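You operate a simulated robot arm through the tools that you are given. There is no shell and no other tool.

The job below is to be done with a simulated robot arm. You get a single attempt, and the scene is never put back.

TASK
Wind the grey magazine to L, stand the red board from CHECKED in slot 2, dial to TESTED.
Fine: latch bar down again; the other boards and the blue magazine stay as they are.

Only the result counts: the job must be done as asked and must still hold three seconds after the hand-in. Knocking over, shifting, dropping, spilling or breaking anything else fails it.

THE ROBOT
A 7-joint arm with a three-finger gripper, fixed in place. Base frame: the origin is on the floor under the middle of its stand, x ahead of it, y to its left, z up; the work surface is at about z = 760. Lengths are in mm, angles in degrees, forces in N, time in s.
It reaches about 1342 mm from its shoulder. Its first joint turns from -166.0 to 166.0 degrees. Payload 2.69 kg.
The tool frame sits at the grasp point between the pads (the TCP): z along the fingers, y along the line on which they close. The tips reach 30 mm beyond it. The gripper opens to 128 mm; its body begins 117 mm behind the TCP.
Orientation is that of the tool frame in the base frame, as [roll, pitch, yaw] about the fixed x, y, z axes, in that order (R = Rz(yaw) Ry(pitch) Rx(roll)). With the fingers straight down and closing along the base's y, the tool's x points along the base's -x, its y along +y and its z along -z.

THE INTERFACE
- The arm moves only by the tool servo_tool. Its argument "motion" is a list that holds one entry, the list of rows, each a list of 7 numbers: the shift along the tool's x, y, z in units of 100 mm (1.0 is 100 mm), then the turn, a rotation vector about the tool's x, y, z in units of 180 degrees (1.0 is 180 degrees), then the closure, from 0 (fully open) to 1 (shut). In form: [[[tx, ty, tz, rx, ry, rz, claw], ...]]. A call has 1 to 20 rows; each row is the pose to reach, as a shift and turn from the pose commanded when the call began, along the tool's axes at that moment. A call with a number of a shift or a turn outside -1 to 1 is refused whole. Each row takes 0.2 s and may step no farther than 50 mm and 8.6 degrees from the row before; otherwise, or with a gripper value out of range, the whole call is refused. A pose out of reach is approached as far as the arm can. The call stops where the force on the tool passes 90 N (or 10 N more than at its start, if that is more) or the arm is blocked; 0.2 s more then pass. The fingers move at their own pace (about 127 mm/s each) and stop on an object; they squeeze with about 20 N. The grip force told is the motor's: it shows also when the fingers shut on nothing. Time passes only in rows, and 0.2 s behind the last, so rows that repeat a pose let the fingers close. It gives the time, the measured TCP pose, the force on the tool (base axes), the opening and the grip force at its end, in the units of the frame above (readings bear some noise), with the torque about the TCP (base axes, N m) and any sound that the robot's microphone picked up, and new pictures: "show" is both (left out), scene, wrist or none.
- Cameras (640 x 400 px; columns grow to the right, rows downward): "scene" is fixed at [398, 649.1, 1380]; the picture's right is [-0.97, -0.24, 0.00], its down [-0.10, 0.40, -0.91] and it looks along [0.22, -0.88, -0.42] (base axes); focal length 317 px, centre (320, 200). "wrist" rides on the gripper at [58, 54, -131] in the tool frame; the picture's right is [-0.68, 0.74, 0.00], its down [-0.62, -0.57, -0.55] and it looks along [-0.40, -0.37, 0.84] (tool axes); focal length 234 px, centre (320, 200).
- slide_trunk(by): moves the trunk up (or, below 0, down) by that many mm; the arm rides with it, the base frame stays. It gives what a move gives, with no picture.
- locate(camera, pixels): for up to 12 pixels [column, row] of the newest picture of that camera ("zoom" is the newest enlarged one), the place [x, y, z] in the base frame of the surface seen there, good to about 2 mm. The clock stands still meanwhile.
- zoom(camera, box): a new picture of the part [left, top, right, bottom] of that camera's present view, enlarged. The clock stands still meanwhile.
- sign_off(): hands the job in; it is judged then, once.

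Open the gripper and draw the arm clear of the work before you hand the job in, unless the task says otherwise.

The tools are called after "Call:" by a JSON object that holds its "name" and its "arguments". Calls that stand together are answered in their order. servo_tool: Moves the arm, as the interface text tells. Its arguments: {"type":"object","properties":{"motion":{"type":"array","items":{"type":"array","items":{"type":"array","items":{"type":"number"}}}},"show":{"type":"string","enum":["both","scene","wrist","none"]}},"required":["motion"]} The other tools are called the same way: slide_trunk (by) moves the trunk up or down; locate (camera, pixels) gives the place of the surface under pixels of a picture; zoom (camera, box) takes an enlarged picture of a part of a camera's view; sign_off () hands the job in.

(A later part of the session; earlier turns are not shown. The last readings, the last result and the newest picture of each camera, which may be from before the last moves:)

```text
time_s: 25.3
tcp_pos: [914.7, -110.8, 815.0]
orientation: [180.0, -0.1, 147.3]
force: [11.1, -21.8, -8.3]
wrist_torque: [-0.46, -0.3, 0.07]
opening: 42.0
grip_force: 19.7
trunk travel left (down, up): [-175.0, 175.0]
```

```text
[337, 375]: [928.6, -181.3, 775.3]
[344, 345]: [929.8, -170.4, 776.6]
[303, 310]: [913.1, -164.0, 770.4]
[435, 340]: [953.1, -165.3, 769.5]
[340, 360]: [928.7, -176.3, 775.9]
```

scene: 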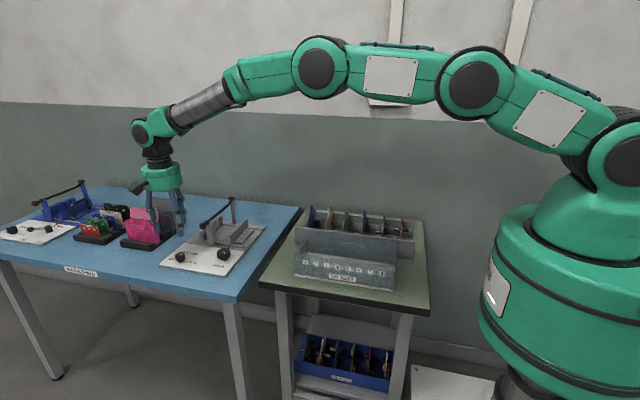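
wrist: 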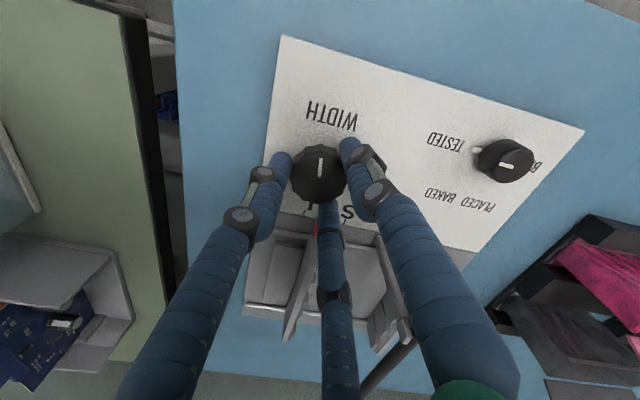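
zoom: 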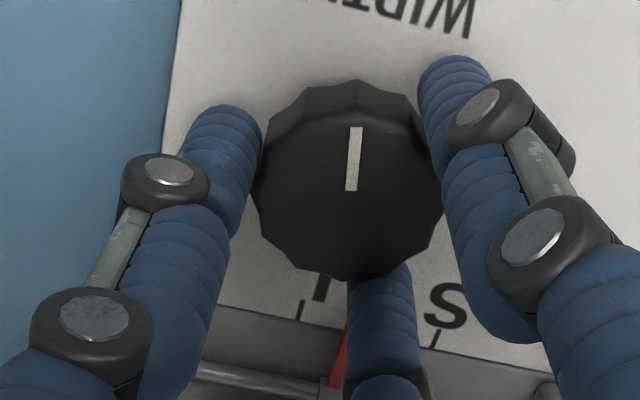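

The pointer moved toward L (x≈929.5 from 933.5). I continue turning the same way by another 63°.

Call:
{"name": "servo_tool", "arguments": {"motion": [[[0, 0, 0, 0, 0, 0.044, 1], [0, 0, 0, 0, 0, 0.088, 1], [0, 0, 0, 0, 0, 0.132, 1], [0, 0, 0, 0, 0, 0.176, 1], [0, 0, 0, 0, 0, 0.22, 1], [0, 0, 0, 0, 0, 0.264, 1], [0, 0, 0, 0, 0, 0.308, 1], [0, 0, 0, 0, 0, 0.35, 1]]], "show": "both"}}

Call:
{"name": "zoom", "arguments": {"camera": "wrist", "box": [240, 120, 400, 260]}}

```text
time_s: 27.1
tcp_pos: [915.4, -113.1, 815.6]
orientation: [-180.0, -0.1, 84.3]
force: [8.7, -46.5, -0.3]
wrist_torque: [-1.34, -0.23, 0.01]
opening: 40.7
grip_force: 45.3
trunk travel left (down, up): [-175.0, 175.0]
```

scene: 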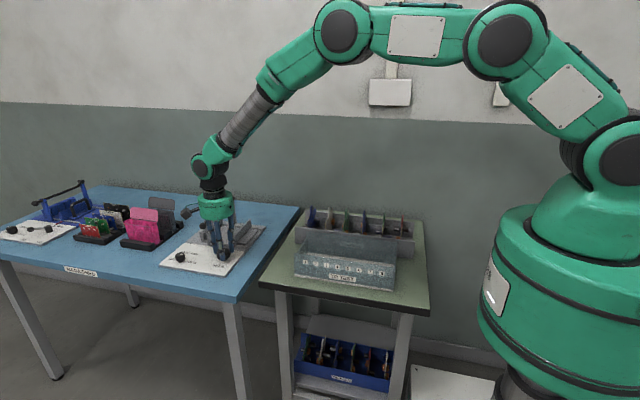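
wrist: 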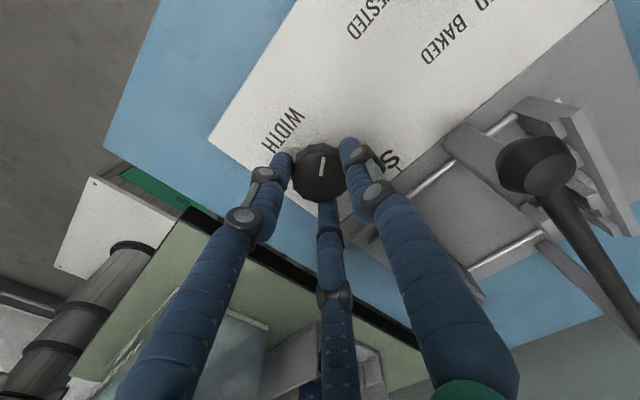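

```text
2.86 times, centred on (320, 190) of wrist
```

zoom: 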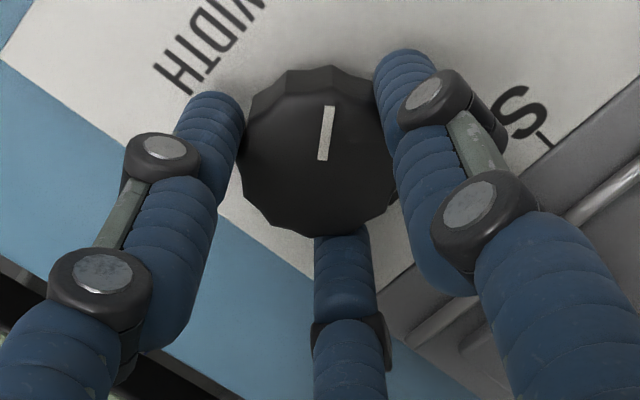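

There's a sideways load of −46 N in y, so my grip centre is a little off. I release, lift, and turn back to yaw 180 for a re-grip and a look at the pointer.

Call:
{"name": "servo_tool", "arguments": {"motion": [[[0, 0, 0, 0, 0, 0, 0.5], [0, 0, 0, 0, 0, 0, 0.4], [0, 0, -0.2, 0, 0, 0, 0.4], [0, 0, -0.4, 0, 0, 0, 0.4], [0, 0, -0.5, 0, 0, -0.045, 0.4], [0, 0, -0.5, 0, 0, -0.09, 0.4], [0, 0, -0.5, 0, 0, -0.135, 0.4], [0, 0, -0.5, 0, 0, -0.18, 0.4], [0, 0, -0.5, 0, 0, -0.225, 0.4], [0, 0, -0.5, 0, 0, -0.27, 0.4], [0, 0, -0.5, 0, 0, -0.315, 0.4], [0, 0, -0.5, 0, 0, -0.36, 0.4], [0, 0, -0.5, 0, 0, -0.405, 0.4], [0, 0, -0.5, 0, 0, -0.45, 0.4], [0, 0, -0.5, 0, 0, -0.495, 0.4], [0, 0, -0.5, 0, 0, -0.53, 0.4]]], "show": "wrist"}}

Call:
{"name": "zoom", "arguments": {"camera": "wrist", "box": [240, 110, 380, 230]}}

```text
time_s: 30.5
tcp_pos: [914.5, -111.0, 866.1]
orientation: [-179.9, 0.0, -179.9]
force: [-1.2, 0.3, 0.7]
wrist_torque: [-0.03, 0.0, -0.01]
opening: 76.6
grip_force: 0.1
trunk travel left (down, up): [-175.0, 175.0]
```

wrist: 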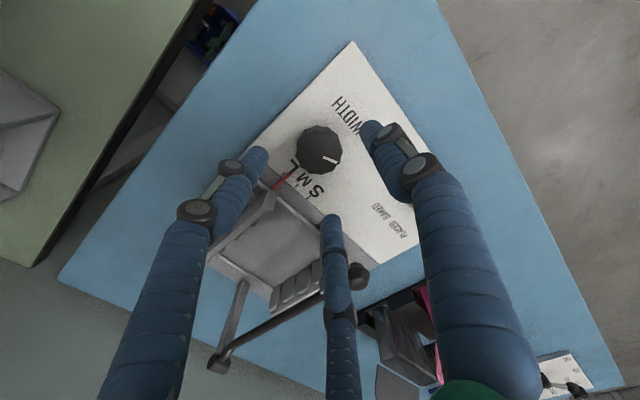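

```text
3.33 times, centred on (310, 170) of wrist
```

zoom: 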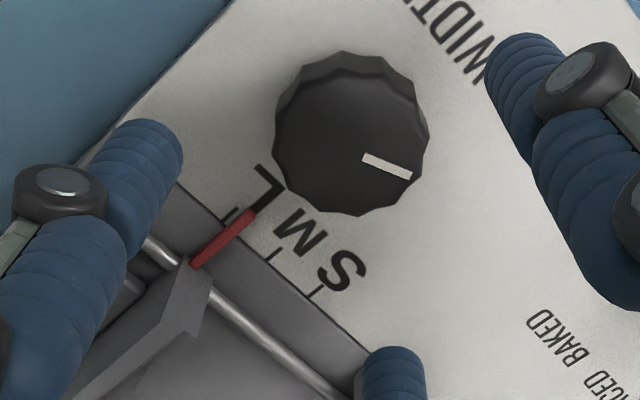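

Call:
{"name": "locate", "arguments": {"camera": "zoom", "pixels": [[250, 216], [225, 238], [200, 262], [230, 213], [274, 253], [316, 292], [350, 65], [350, 205], [282, 130], [424, 140], [366, 158], [410, 175]]}}

```text
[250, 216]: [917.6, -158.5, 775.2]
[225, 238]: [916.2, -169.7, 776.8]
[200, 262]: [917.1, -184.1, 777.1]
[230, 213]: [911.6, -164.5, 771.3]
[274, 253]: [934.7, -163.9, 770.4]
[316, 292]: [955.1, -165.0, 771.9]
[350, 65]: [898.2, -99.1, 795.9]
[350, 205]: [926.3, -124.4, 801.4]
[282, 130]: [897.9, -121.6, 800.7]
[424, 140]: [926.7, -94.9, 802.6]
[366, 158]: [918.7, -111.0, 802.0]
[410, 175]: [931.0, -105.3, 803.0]
```

Pointer is at x≈917.0, L tick ≈913.4; about 23° more is needed. I re-grip and turn 22°.

Call:
{"name": "servo_tool", "arguments": {"motion": [[[0.005, -0.01, 0.25, 0, 0, 0, 0.4], [0.005, -0.01, 0.5, 0, 0, 0, 0.4], [0.005, -0.01, 0.5, 0, 0, 0, 0.7], [0.005, -0.01, 0.5, 0, 0, 0, 1], [0.005, -0.01, 0.5, 0, 0, 0, 1], [0.005, -0.01, 0.5, 0, 0, 0.04, 1], [0.005, -0.01, 0.5, 0, 0, 0.08, 1], [0.005, -0.01, 0.5, 0, 0, 0.122, 1], [0.005, -0.01, 0.5, 0, 0, 0.122, 1]]], "show": "wrist"}}

Call:
{"name": "zoom", "arguments": {"camera": "wrist", "box": [240, 120, 380, 240]}}

```text
time_s: 32.5
tcp_pos: [914.7, -112.7, 816.9]
orientation: [-179.9, 0.0, 157.9]
force: [11.3, -4.0, 2.1]
wrist_torque: [-0.14, -0.31, 0.0]
opening: 41.0
grip_force: 44.6
trunk travel left (down, up): [-175.0, 175.0]
```

wrist: 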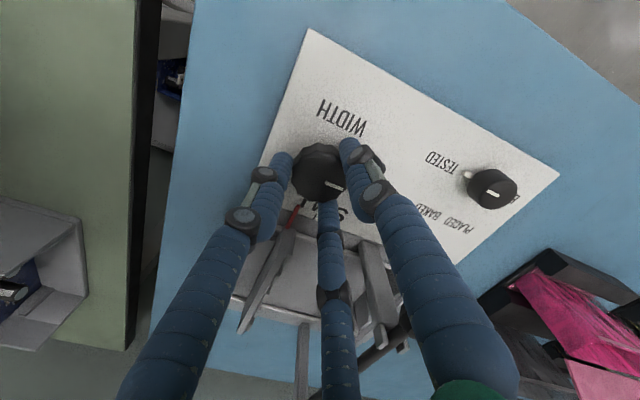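

```text
3.33 times, centred on (310, 180) of wrist
```

zoom: 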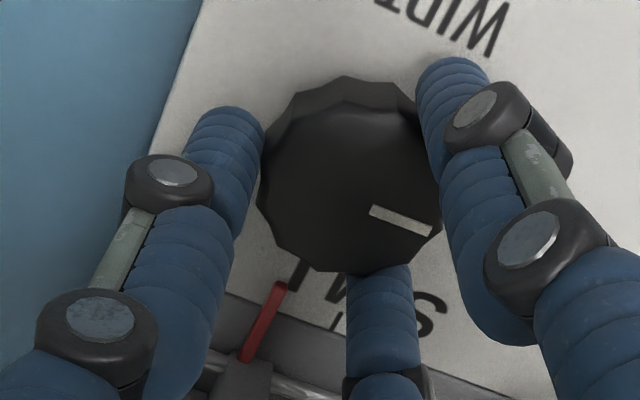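

Call:
{"name": "locate", "arguments": {"camera": "zoom", "pixels": [[276, 293], [262, 322], [248, 352], [338, 322], [370, 210], [432, 230], [279, 288], [255, 337]]}}

```text
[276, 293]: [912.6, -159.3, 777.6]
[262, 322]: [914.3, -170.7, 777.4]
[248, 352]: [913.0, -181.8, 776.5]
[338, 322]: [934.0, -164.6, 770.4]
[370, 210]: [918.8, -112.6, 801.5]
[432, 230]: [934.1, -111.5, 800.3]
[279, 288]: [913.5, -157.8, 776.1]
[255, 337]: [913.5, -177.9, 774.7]
```

The pointer now reads x≈913.4, on the L tick. I release, lift, and verify.

Call:
{"name": "servo_tool", "arguments": {"motion": [[[0, 0, 0, 0, 0, 0, 0.6], [0, 0, 0, 0, 0, 0, 0.4], [0, 0, -0.25, 0, 0, 0, 0.4], [0, 0, -0.5, 0, 0, 0, 0.4], [0, 0, -0.75, 0, 0, -0.04, 0.4], [0, 0, -1.0, 0, 0, -0.08, 0.4], [0, 0, -1.0, 0, 0, -0.122, 0.4]]], "show": "wrist"}}

Call:
{"name": "zoom", "arguments": {"camera": "wrist", "box": [250, 100, 350, 190]}}

```text
time_s: 34.1
tcp_pos: [913.9, -112.4, 918.3]
orientation: [-180.0, 0.0, -179.9]
force: [-0.3, 0.2, -0.9]
wrist_torque: [0.02, -0.06, -0.01]
opening: 76.9
grip_force: 0.2
trunk travel left (down, up): [-175.0, 175.0]
```

wrist: 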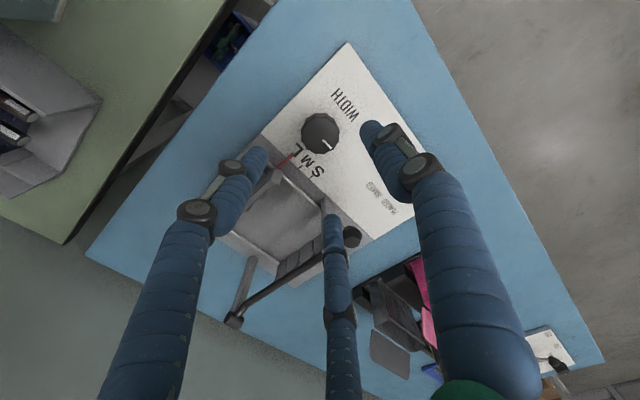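

```text
4.44 times, centred on (300, 145) of wrist
```

zoom: 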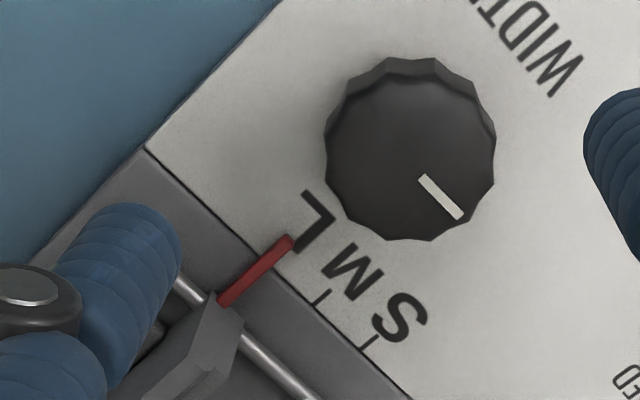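

The pointer covers the L tick. I check the exact positions once more via locate.

Call:
{"name": "locate", "arguments": {"camera": "zoom", "pixels": [[288, 242], [265, 260], [240, 283], [323, 297], [370, 342], [425, 180], [458, 214], [215, 320]]}}

```text
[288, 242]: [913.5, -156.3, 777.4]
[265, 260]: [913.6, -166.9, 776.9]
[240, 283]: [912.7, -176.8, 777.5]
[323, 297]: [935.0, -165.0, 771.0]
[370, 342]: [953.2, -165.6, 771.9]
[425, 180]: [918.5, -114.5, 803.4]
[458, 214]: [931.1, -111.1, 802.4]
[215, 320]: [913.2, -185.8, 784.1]
```

WIDTH is at L. Next the latch bar: I locate its ball handle (352,237) and bar.

Call:
{"name": "zoom", "arguments": {"camera": "wrist", "box": [220, 200, 380, 330]}}

Call:
{"name": "zoom", "arguments": {"camera": "scene", "box": [170, 180, 280, 280]}}

```text
3.08 times, centred on (300, 265) of wrist
```

zoom: 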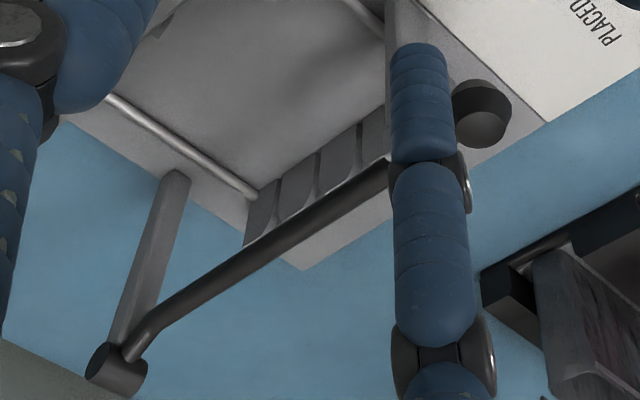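

```text
4.00 times, centred on (225, 230) of scene
```

zoom: 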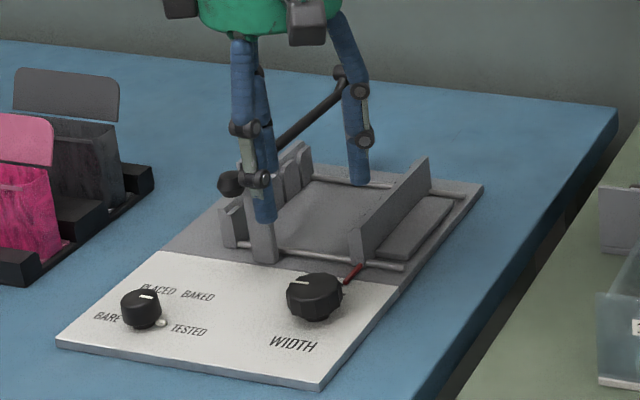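

I locate points on the ball handle, bar, fork and pivot for geometry.

Call:
{"name": "zoom", "arguments": {"camera": "wrist", "box": [220, 200, 380, 330]}}

Call:
{"name": "locate", "arguments": {"camera": "zoom", "pixels": [[482, 95], [462, 100], [500, 110], [485, 130], [380, 175], [300, 225], [200, 300], [150, 335], [118, 350], [100, 365], [130, 380], [88, 360]]}}

Call:
{"name": "zoom", "arguments": {"camera": "scene", "box": [210, 190, 250, 250]}}

```text
3.08 times, centred on (300, 265) of wrist
```

zoom: 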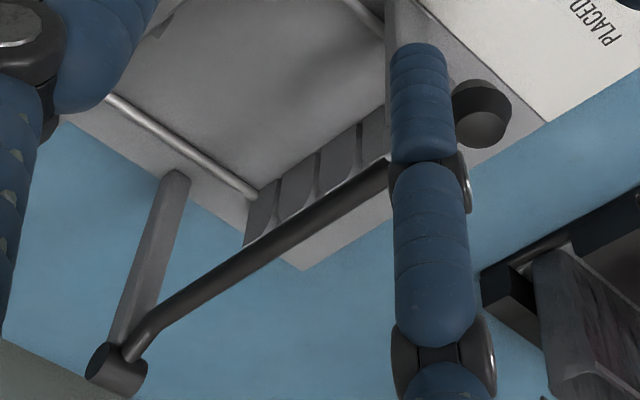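

```text
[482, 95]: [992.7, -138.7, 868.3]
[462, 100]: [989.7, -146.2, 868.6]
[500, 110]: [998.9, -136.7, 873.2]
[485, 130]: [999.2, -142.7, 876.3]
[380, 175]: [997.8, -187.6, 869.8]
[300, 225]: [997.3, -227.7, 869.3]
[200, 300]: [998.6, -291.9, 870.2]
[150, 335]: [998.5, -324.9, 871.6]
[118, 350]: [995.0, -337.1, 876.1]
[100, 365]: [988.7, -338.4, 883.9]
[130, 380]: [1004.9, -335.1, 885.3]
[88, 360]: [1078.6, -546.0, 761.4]
```

```text
6.67 times, centred on (230, 220) of scene
```

zoom: 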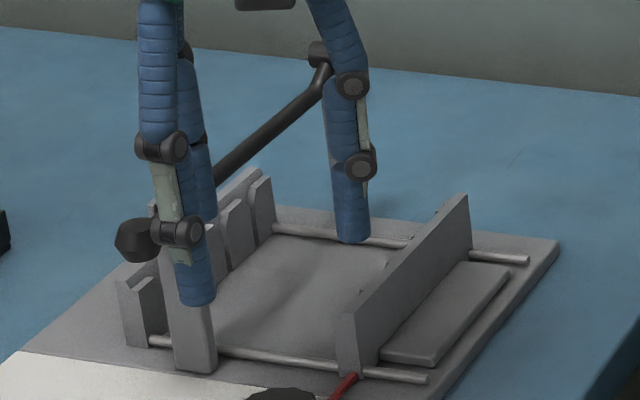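

Estimated ball centre ≈ (1001, −146, 863), pivot ≈ (1000, −345, 879), radius ≈200. I move above the ball and look.

Call:
{"name": "servo_tool", "arguments": {"motion": [[[-0.2, -0.07, -0.2, 0, 0, 0, 0.5], [-0.45, -0.15, -0.25, 0, 0, 0, 0.5], [-0.7, -0.23, -0.25, 0, 0, 0, 0.5], [-0.87, -0.3, -0.25, 0, 0, 0, 0.5], [-0.87, -0.3, -0.25, 0, 0, 0, 0.5]]], "show": "both"}}

Call:
{"name": "zoom", "arguments": {"camera": "wrist", "box": [240, 90, 400, 230]}}

```text
time_s: 35.3
tcp_pos: [1001.8, -142.7, 940.1]
orientation: [179.9, 0.0, -180.0]
force: [0.0, -0.3, -0.2]
wrist_torque: [-0.01, 0.01, 0.03]
opening: 63.8
grip_force: 0.1
trunk travel left (down, up): [-175.0, 175.0]
```

scene: 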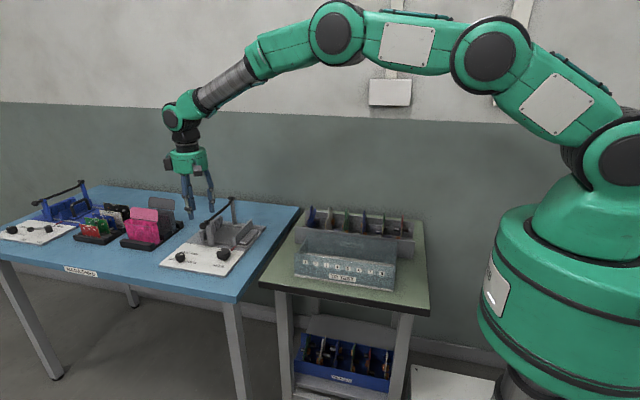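
wrist: 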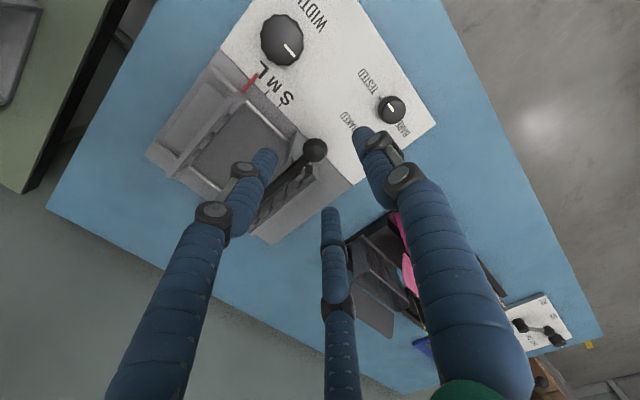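

```text
2.86 times, centred on (320, 160) of wrist
```

zoom: 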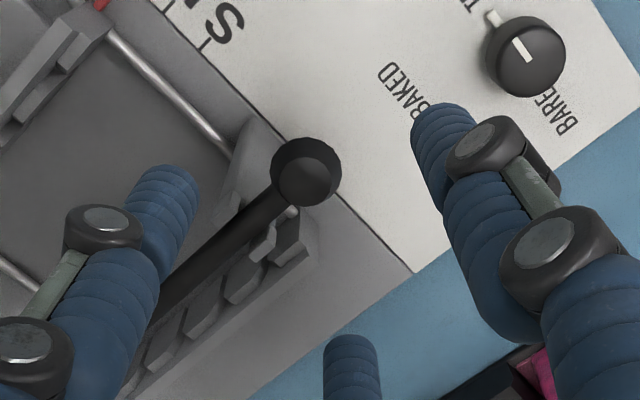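

Ball appears at (315,150), i.e. about (999, −146). I descend around it to z≈866 with the fingers open ~64 mm, bar between the two rear fingers.

Call:
{"name": "servo_tool", "arguments": {"motion": [[[0.028, 0.0, 0.2, 0, 0, 0, 0.5], [0.028, 0.0, 0.4, 0, 0, 0, 0.5], [0.028, 0.0, 0.6, 0, 0, 0, 0.5], [0.028, 0.0, 0.74, 0, 0, 0, 0.5], [0.028, 0.0, 0.74, 0, 0, 0, 0.5]]], "show": "both"}}

Call:
{"name": "zoom", "arguments": {"camera": "wrist", "box": [240, 110, 400, 250]}}

Call:
{"name": "zoom", "arguments": {"camera": "scene", "box": [170, 170, 260, 270]}}

```text
time_s: 36.5
tcp_pos: [999.0, -142.6, 866.8]
orientation: [-179.9, 0.0, -180.0]
force: [0.5, -0.3, -0.1]
wrist_torque: [0.02, 0.01, 0.02]
opening: 63.8
grip_force: 0.0
trunk travel left (down, up): [-175.0, 175.0]
```

scene: 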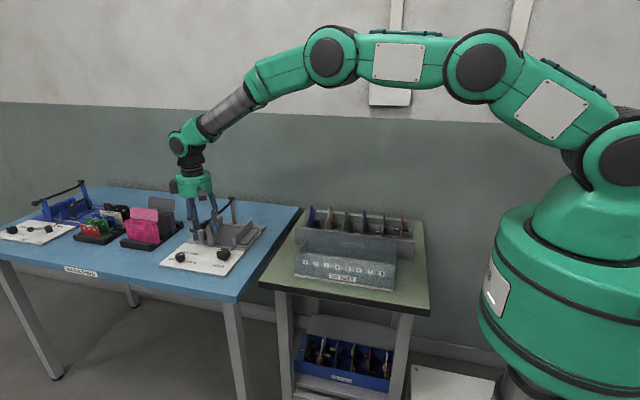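
wrist: 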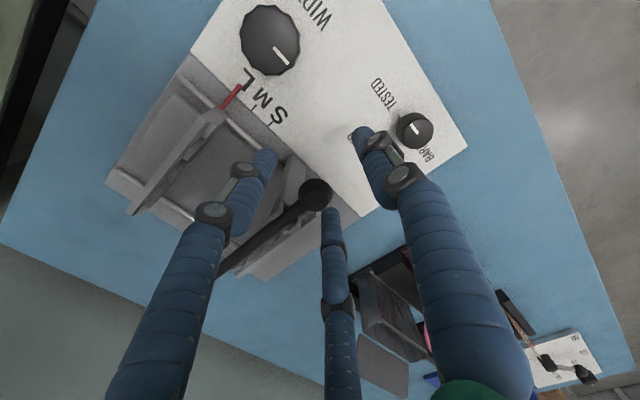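

```text
2.86 times, centred on (320, 180) of wrist
```

zoom: 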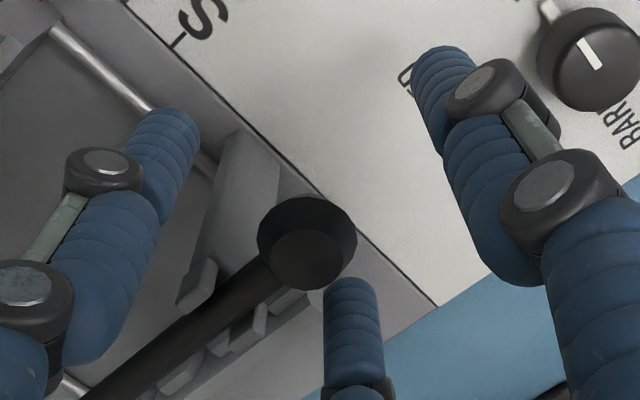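

```text
4.00 times, centred on (215, 220) of scene
```

zoom: 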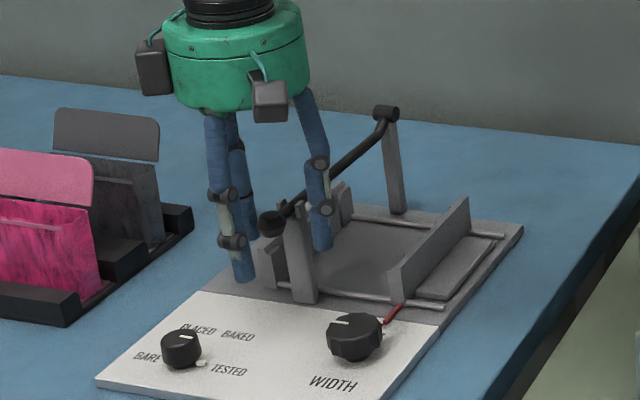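

The ball sits centred between the fingers. I close on it.

Call:
{"name": "servo_tool", "arguments": {"motion": [[[0, 0, 0, 0, 0, 0, 0.7], [0, 0, 0, 0, 0, 0, 0.9], [0, 0, 0, 0, 0, 0, 1], [0, 0, 0, 0, 0, 0, 1]]], "show": "both"}}

Call:
{"name": "zoom", "arguments": {"camera": "wrist", "box": [240, 110, 400, 250]}}

```text
time_s: 37.5
tcp_pos: [999.6, -141.9, 867.5]
orientation: [-179.9, 0.1, -180.0]
force: [11.2, -6.7, -0.3]
wrist_torque: [-0.14, 0.01, 0.09]
opening: 25.5
grip_force: 19.8
trunk travel left (down, up): [-175.0, 175.0]
```

scene: 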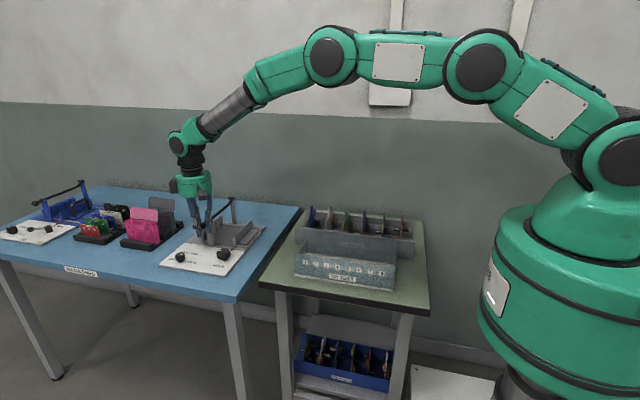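
wrist: 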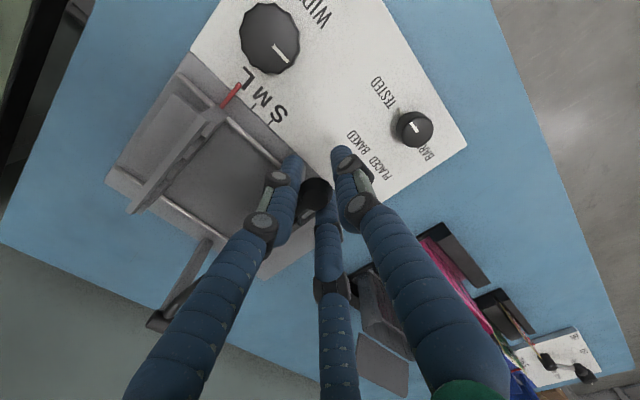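

```text
2.86 times, centred on (320, 180) of wrist
```

zoom: 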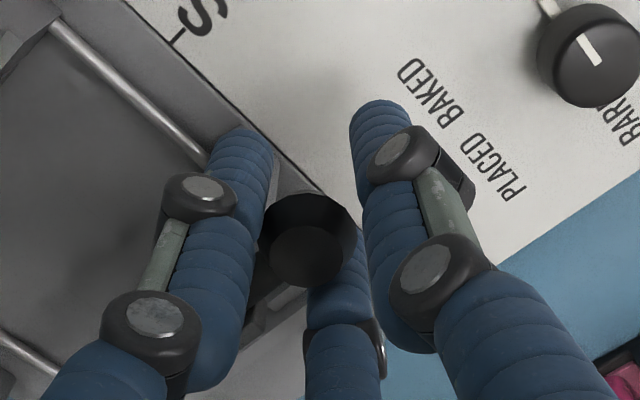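

Gripped the ball (opening 25.5). I lift along the arc about the pivot, first up to about 20°.

Call:
{"name": "servo_tool", "arguments": {"motion": [[[0, 0.003, -0.07, 0, 0, 0, 1], [0, 0.005, -0.144, 0, 0, 0, 1], [0, -0.002, -0.32, 0, 0, 0, 1], [0, -0.025, -0.494, 0, 0, 0, 1], [0, -0.063, -0.666, 0, 0, 0, 1], [0, -0.116, -0.833, 0, 0, 0, 1]]], "show": "both"}}

Call:
{"name": "zoom", "arguments": {"camera": "scene", "box": [170, 150, 260, 260]}}

```text
time_s: 38.9
tcp_pos: [999.9, -155.3, 949.7]
orientation: [180.0, 0.1, -179.9]
force: [25.0, -16.1, -4.1]
wrist_torque: [-0.44, 0.0, 0.06]
opening: 24.9
grip_force: 19.8
trunk travel left (down, up): [-175.0, 175.0]
```

scene: 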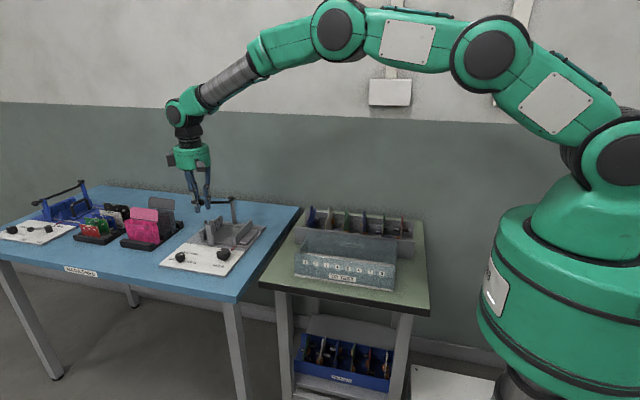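
wrist: 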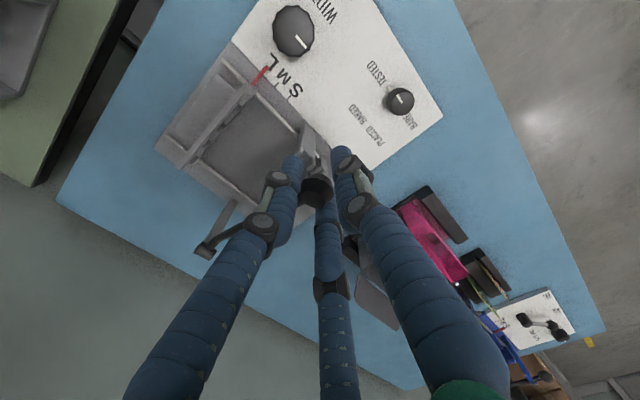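

```text
3.64 times, centred on (215, 205) of scene
```

zoom: 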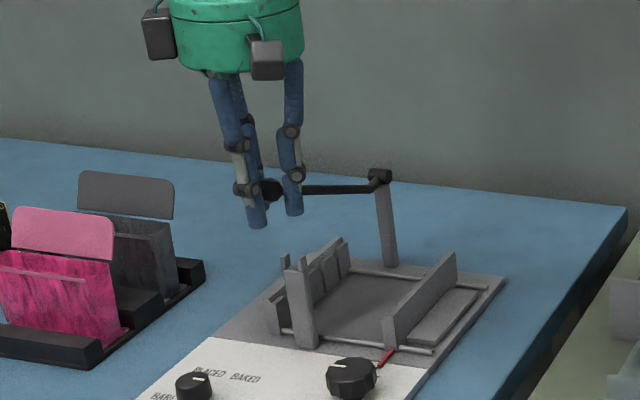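

The bar is rising with the ball. Small side load (25, −16 N): I correct by 1 mm and continue the arc to ~55°.

Call:
{"name": "servo_tool", "arguments": {"motion": [[[-0.01, -0.077, 0.162, 0, 0, 0, 1]]], "show": "none"}}

```text
time_s: 39.3
tcp_pos: [999.0, -153.9, 934.9]
orientation: [179.9, 0.0, -179.8]
force: [17.1, 42.4, 9.9]
wrist_torque: [0.53, 0.7, -0.14]
opening: 22.1
grip_force: 45.2
trunk travel left (down, up): [-175.0, 175.0]
```

I moved the wrong way in z by one step (down 16 mm); forces are mild. I now go up along the arc properly.

Call:
{"name": "servo_tool", "arguments": {"motion": [[[0, 0.069, -0.162, 0, 0, 0, 1], [0, 0.001, -0.325, 0, 0, 0, 1], [0, -0.08, -0.481, 0, 0, 0, 1], [0, -0.174, -0.629, 0, 0, 0, 1], [0, -0.281, -0.768, 0, 0, 0, 1], [0, -0.4, -0.898, 0, 0, 0, 1]]], "show": "both"}}

Call:
{"name": "zoom", "arguments": {"camera": "scene", "box": [170, 120, 280, 260]}}

```text
time_s: 40.7
tcp_pos: [998.8, -201.2, 1024.3]
orientation: [180.0, -0.1, -180.0]
force: [10.3, -3.1, -4.6]
wrist_torque: [0.25, -0.45, -0.04]
opening: 22.4
grip_force: 45.0
trunk travel left (down, up): [-175.0, 175.0]
```

scene: 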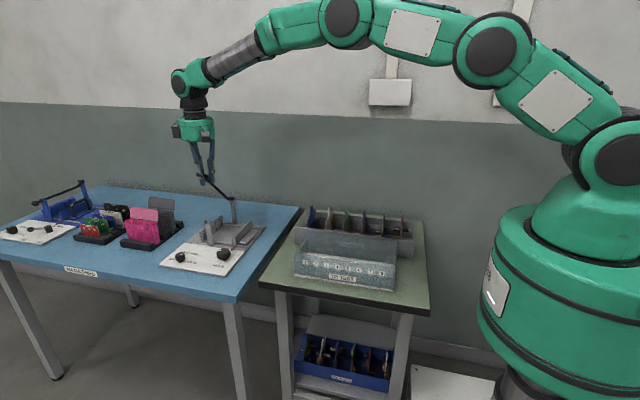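
wrist: 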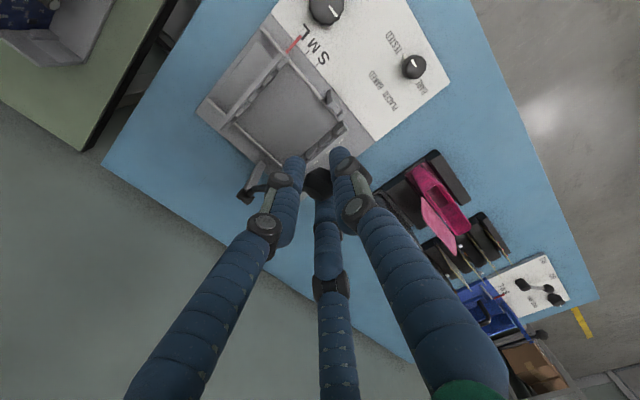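

```text
2.86 times, centred on (225, 190) of scene
```

zoom: 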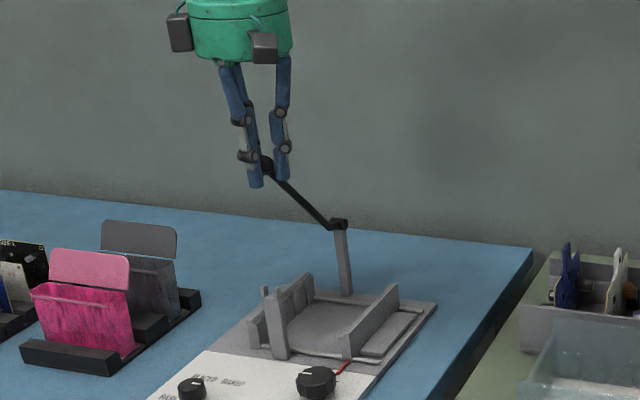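

At about 45° now with low load. I continue the arc to ~75°.

Call:
{"name": "servo_tool", "arguments": {"motion": [[[0, -0.13, -0.119, 0, 0, 0, 1], [0, -0.269, -0.226, 0, 0, 0, 1], [0, -0.417, -0.32, 0, 0, 0, 1], [0, -0.573, -0.401, 0, 0, 0, 1], [0, -0.736, -0.469, 0, 0, 0, 1], [0, -0.903, -0.521, 0, 0, 0, 1]]], "show": "scene"}}

Call:
{"name": "zoom", "arguments": {"camera": "scene", "box": [170, 100, 280, 240]}}

```text
time_s: 42.1
tcp_pos: [999.3, -291.8, 1078.2]
orientation: [-179.9, 0.2, -179.9]
force: [11.8, 5.0, 18.2]
wrist_torque: [0.01, -0.54, -0.07]
opening: 22.2
grip_force: 45.0
trunk travel left (down, up): [-175.0, 175.0]
```

scene: 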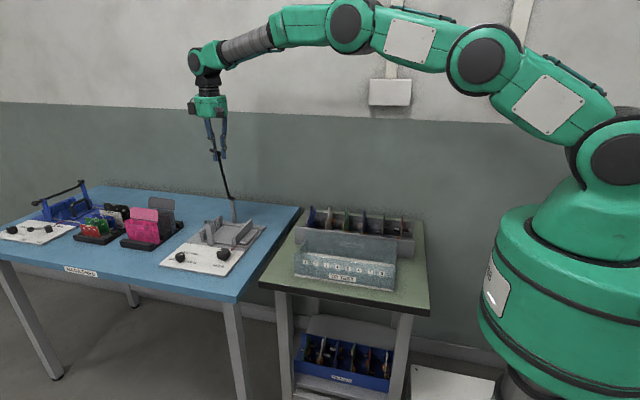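

```text
2.86 times, centred on (225, 170) of scene
```

zoom: 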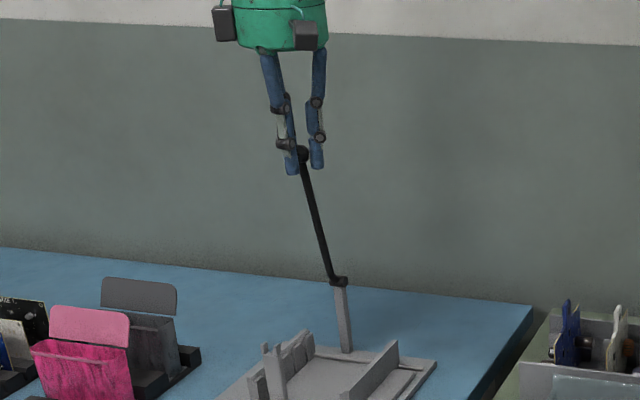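

At ~75°. I continue over the top to ~95°, watching forces.

Call:
{"name": "servo_tool", "arguments": {"motion": [[[0, -0.172, -0.045, 0, 0, 0, 1], [0, -0.346, -0.07, 0, 0, 0, 1], [0, -0.521, -0.079, 0, 0, 0, 1], [0, -0.697, -0.071, 0, 0, 0, 1]]], "show": "both"}}

Call:
{"name": "zoom", "arguments": {"camera": "scene", "box": [170, 100, 280, 240]}}

```text
time_s: 43.1
tcp_pos: [1000.0, -362.0, 1082.0]
orientation: [-179.9, -0.1, -179.9]
force: [16.1, -0.9, 7.3]
wrist_torque: [-0.17, -0.61, -0.1]
opening: 22.0
grip_force: 45.2
trunk travel left (down, up): [-175.0, 175.0]
```

scene: 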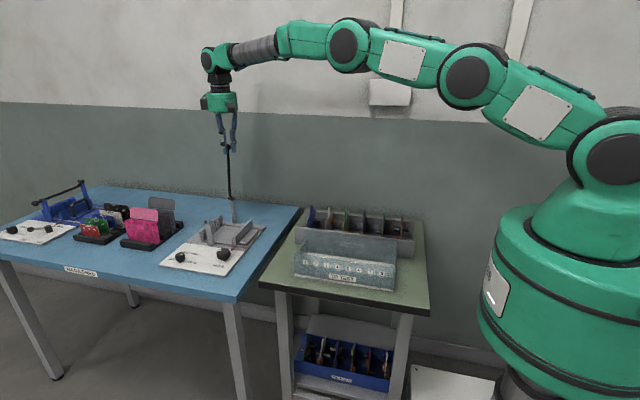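
wrist: 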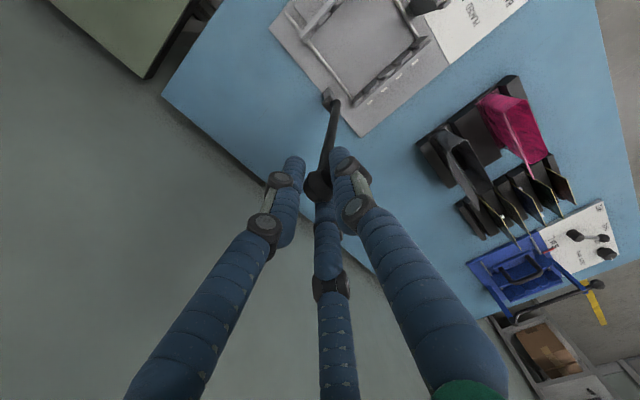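

```text
2.86 times, centred on (225, 170) of scene
```

zoom: 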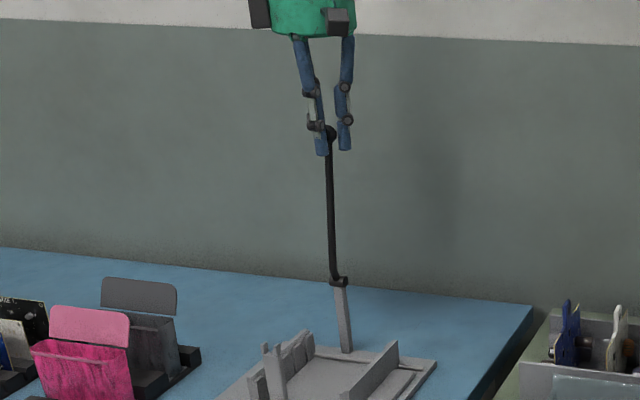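

At ~95°, no stop felt yet. I continue slowly to ~105° while tilting the hand along with the bar.

Call:
{"name": "servo_tool", "arguments": {"motion": [[[0, -0.087, 0.01, -0.014, 0, 0, 1], [0, -0.174, 0.023, -0.028, 0, 0, 1], [0, -0.26, 0.041, -0.042, 0, 0, 1], [0, -0.346, 0.061, -0.056, 0, 0, 1]]], "show": "scene"}}

Call:
{"name": "zoom", "arguments": {"camera": "scene", "box": [170, 100, 280, 240]}}

```text
time_s: 44.1
tcp_pos: [976.8, -391.6, 1070.3]
orientation: [170.0, -0.5, 179.7]
force: [-1.4, -0.3, 0.8]
wrist_torque: [0.14, -0.09, -0.01]
opening: 2.3
grip_force: 31.4
out of reach, approached as far as the arm can: row 4
trunk travel left (down, up): [-175.0, 175.0]
```

scene: 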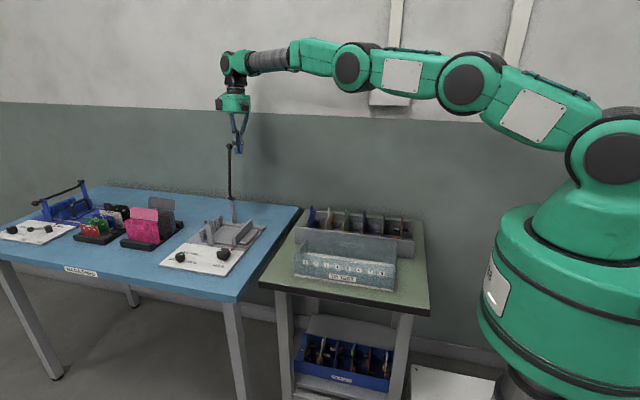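

```text
2.86 times, centred on (225, 170) of scene
```

zoom: 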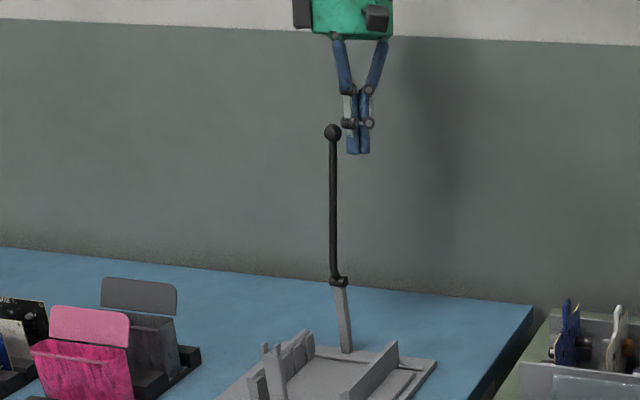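

The arm reached its limit and the hand slid off the ball, but the bar is standing upright by itself. I check the ball's place.

Call:
{"name": "locate", "arguments": {"camera": "zoom", "pixels": [[332, 133], [334, 200], [333, 270], [338, 283]]}}

Call:
{"name": "servo_tool", "arguments": {"motion": [[[0.2, 0, -0.1, 0, 0, 0, 1], [0.2, 0, -0.2, 0, 0, 0, 1], [0.2, 0, -0.2, 0, 0, 0, 1], [0.2, 0, -0.2, 0, 0, 0, 1]]], "show": "both"}}

Call:
{"name": "zoom", "arguments": {"camera": "scene", "box": [170, 100, 280, 240]}}

Call:
{"name": "locate", "arguments": {"camera": "zoom", "pixels": [[332, 133], [334, 200], [333, 270], [338, 283]]}}

```text
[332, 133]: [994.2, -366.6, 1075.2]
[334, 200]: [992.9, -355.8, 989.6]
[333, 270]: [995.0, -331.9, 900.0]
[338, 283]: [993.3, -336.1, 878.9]
```

```text
time_s: 45.1
tcp_pos: [962.0, -390.8, 1097.4]
orientation: [169.8, 0.0, -180.0]
force: [-0.2, 0.0, -0.1]
wrist_torque: [-0.03, 0.0, 0.02]
opening: 2.1
grip_force: 31.7
trunk travel left (down, up): [-175.0, 175.0]
```

scene: 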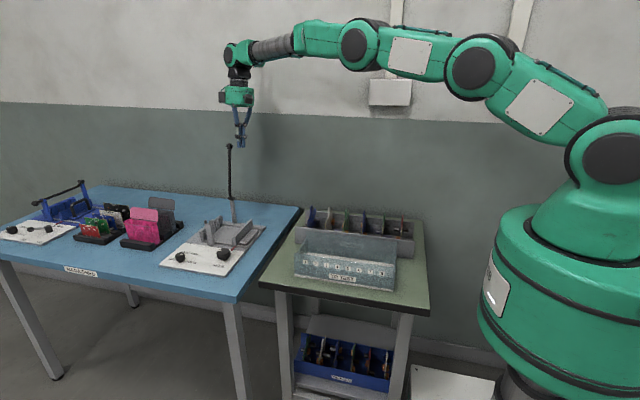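
wrist: 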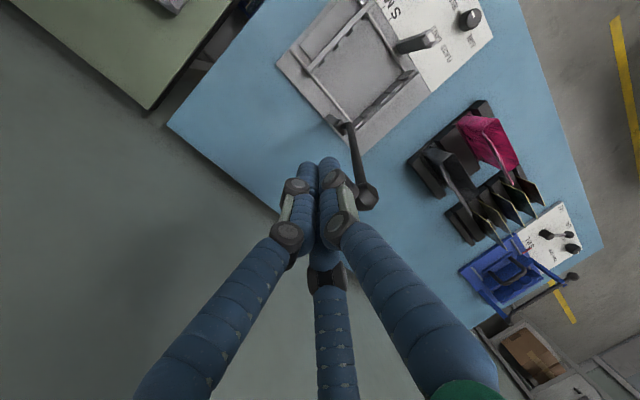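

```text
2.86 times, centred on (225, 170) of scene
```

zoom: 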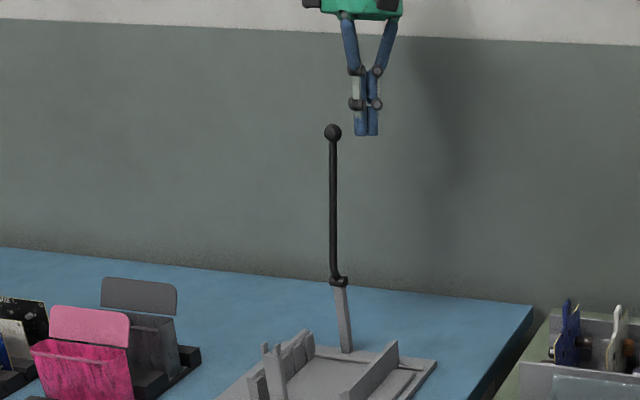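

```text
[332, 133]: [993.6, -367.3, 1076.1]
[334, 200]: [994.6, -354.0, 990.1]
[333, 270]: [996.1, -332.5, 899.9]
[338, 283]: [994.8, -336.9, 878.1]
```

The bar stands steadily at ~100° (ball ≈ y −370, z 1075). Now I move off it to view the open magazine from above.

Call:
{"name": "servo_tool", "arguments": {"motion": [[[0.35, 0.1, 0, 0.02, 0, 0, 0.9], [0.7, 0.3, 0, 0.04, 0, 0, 0.6], [0.7, 0.7, 0, 0.056, 0, 0, 0.3], [0.7, 1.0, 0, 0.056, 0, 0, 0.3]]], "show": "none"}}

Call:
{"name": "servo_tool", "arguments": {"motion": [[[0, 0.4, 0.2, 0, 0, 0, 0.3], [0, 0.8, 0.45, 0, 0, 0, 0.3], [0, 1.0, 0.8, 0, 0, 0, 0.3], [0, 1.0, 1.0, 0, 0, 0, 0.3]]], "show": "both"}}

```text
time_s: 46.1
tcp_pos: [891.5, -292.3, 1111.9]
orientation: [179.9, 0.0, 180.0]
force: [0.9, 0.0, -1.2]
wrist_torque: [-0.01, 0.06, 0.01]
opening: 89.5
grip_force: 0.1
trunk travel left (down, up): [-175.0, 175.0]
```

```text
time_s: 47.1
tcp_pos: [889.8, -192.6, 1010.6]
orientation: [-179.9, -0.1, 180.0]
force: [0.2, -0.8, -0.6]
wrist_torque: [-0.01, 0.02, 0.0]
opening: 89.6
grip_force: 0.0
trunk travel left (down, up): [-175.0, 175.0]
```

scene: 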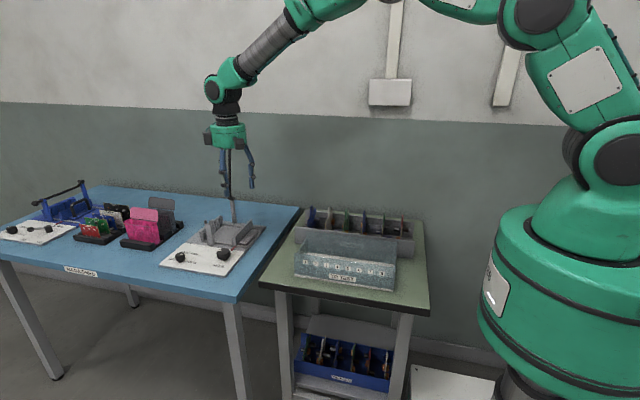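
wrist: 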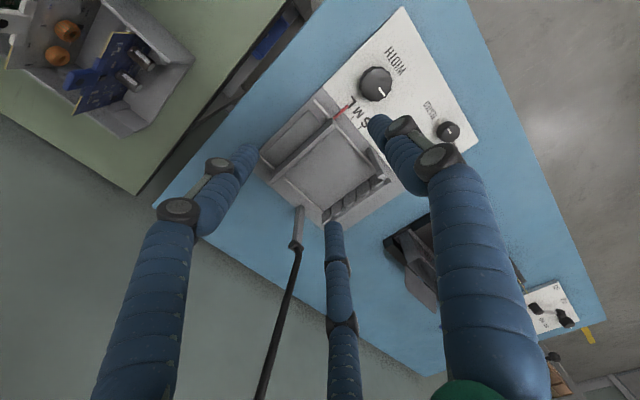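

The magazine is open in the view (centre ≈ (325,160)). I zoom in for slot geometry.

Call:
{"name": "zoom", "arguments": {"camera": "wrist", "box": [255, 90, 405, 230]}}

Call:
{"name": "zoom", "arguments": {"camera": "wrist", "box": [310, 140, 390, 220]}}

```text
2.86 times, centred on (330, 160) of wrist
```

zoom: 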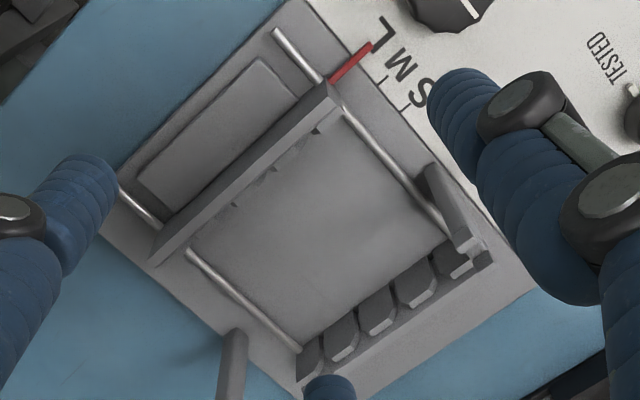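

```text
5.00 times, centred on (350, 180) of wrist
```

zoom: 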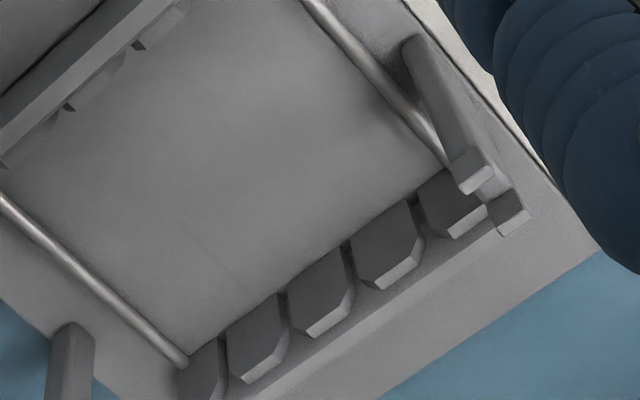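

Five ribs make four slots; slot 2's gap on the fixed wall is around (350,270) in this zoom. I locate the gaps on both walls.

Call:
{"name": "locate", "arguments": {"camera": "zoom", "pixels": [[346, 252], [349, 268], [352, 285], [416, 205], [420, 225], [284, 298], [288, 318], [222, 342], [390, 240], [320, 285], [405, 285], [330, 325]]}}

Call:
{"name": "zoom", "arguments": {"camera": "wrist", "box": [290, 110, 350, 180]}}

```text
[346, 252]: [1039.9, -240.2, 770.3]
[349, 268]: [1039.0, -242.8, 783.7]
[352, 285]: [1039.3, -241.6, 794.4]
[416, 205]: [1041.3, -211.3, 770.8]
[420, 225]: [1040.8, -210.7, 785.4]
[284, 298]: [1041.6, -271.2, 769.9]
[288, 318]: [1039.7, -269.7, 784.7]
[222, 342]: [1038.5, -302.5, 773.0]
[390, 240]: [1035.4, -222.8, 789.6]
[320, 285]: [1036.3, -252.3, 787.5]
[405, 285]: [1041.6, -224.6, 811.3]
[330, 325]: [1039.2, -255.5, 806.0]
```

```text
5.71 times, centred on (320, 145) of wrist
```

zoom: 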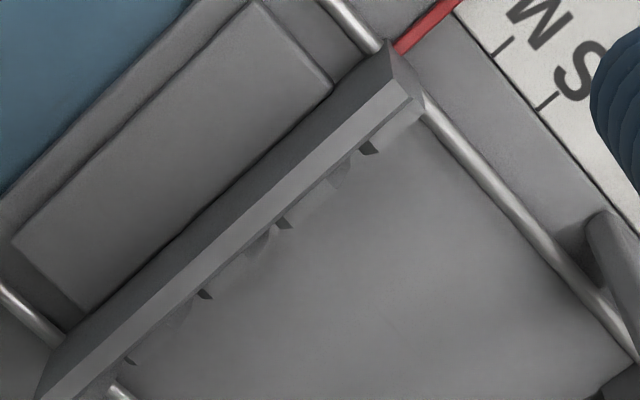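

Call:
{"name": "locate", "arguments": {"camera": "zoom", "pixels": [[370, 148], [284, 222], [207, 294], [130, 361], [410, 100], [390, 95], [325, 180], [245, 250], [300, 185], [230, 235], [500, 250], [350, 300]]}}

```text
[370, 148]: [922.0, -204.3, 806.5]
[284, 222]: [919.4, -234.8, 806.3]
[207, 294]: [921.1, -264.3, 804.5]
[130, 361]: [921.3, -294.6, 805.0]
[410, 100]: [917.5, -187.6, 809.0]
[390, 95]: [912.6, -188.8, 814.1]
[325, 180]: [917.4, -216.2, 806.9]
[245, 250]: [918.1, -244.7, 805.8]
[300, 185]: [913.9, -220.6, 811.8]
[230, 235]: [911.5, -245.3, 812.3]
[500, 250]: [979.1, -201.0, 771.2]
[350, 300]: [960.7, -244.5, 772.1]
```

Slot 2 centre ≈ (979, −240.5), floor z≈771, gap between walls ≈122 mm. Now I travel over to the CHECKED rack, turning the hand to yaw 90 on the way.

Call:
{"name": "servo_tool", "arguments": {"motion": [[[0.16, -0.08, -0.06, 0, 0, 0.042, 0.3], [0.33, -0.16, -0.13, 0, 0, 0.084, 0.3], [0.5, -0.25, -0.2, 0, 0, 0.126, 0.3], [0.66, -0.33, -0.26, 0, 0, 0.168, 0.3], [0.83, -0.41, -0.33, 0, 0, 0.21, 0.3], [1.0, -0.5, -0.4, 0, 0, 0.25, 0.3]]], "show": "none"}}

Call:
{"name": "servo_tool", "arguments": {"motion": [[[0.14, -0.165, 0, 0, 0, 0.042, 0.3], [0.28, -0.33, 0, 0, 0, 0.084, 0.3], [0.42, -0.495, 0, 0, 0, 0.126, 0.3], [0.56, -0.66, 0, 0, 0, 0.168, 0.3], [0.7, -0.825, 0, 0, 0, 0.21, 0.3], [0.849, -0.99, 0, 0, 0, 0.25, 0.3]]], "show": "none"}}

Call:
{"name": "servo_tool", "arguments": {"motion": [[[0, -0.35, 0, 0, 0, 0, 0.3], [-0.05, -0.7, 0, 0, 0, 0, 0.3], [-0.1, -1.0, 0, 0, 0, 0, 0.3]]], "show": "both"}}

```text
time_s: 48.5
tcp_pos: [792.2, -242.2, 1053.4]
orientation: [180.0, -0.1, 134.9]
force: [1.0, 0.2, 0.0]
wrist_torque: [0.0, 0.0, 0.03]
opening: 89.6
grip_force: 0.2
trunk travel left (down, up): [-175.0, 175.0]
```

```text
time_s: 49.9
tcp_pos: [661.7, -252.3, 1053.0]
orientation: [180.0, 0.0, 89.8]
force: [1.2, -0.6, -0.5]
wrist_torque: [-0.01, 0.02, 0.0]
opening: 89.6
grip_force: 0.0
trunk travel left (down, up): [-175.0, 175.0]
```

```text
time_s: 50.7
tcp_pos: [559.7, -263.3, 1052.7]
orientation: [180.0, 0.0, 90.0]
force: [-0.4, 0.0, 0.8]
wrist_torque: [-0.01, -0.02, 0.02]
opening: 89.4
grip_force: 0.1
trunk travel left (down, up): [-175.0, 175.0]
```

scene: 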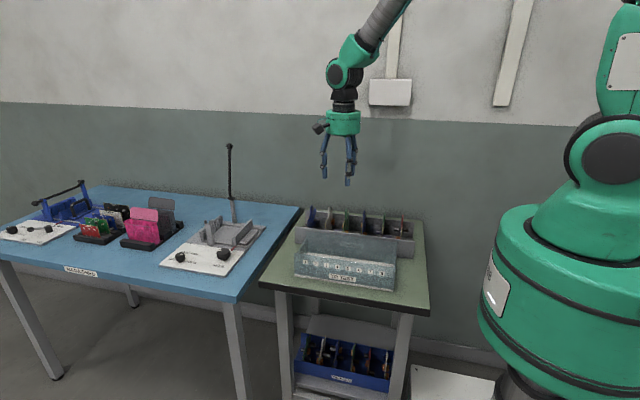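
wrist: 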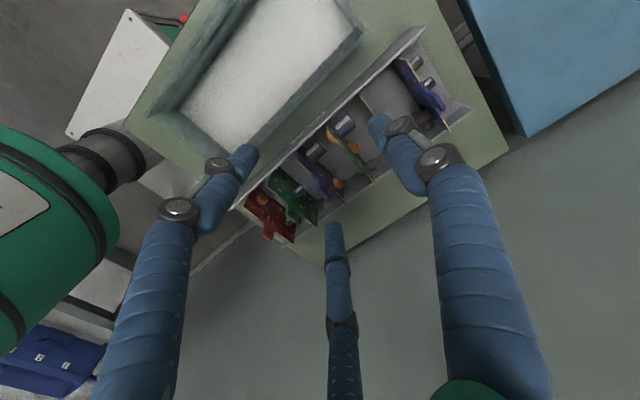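

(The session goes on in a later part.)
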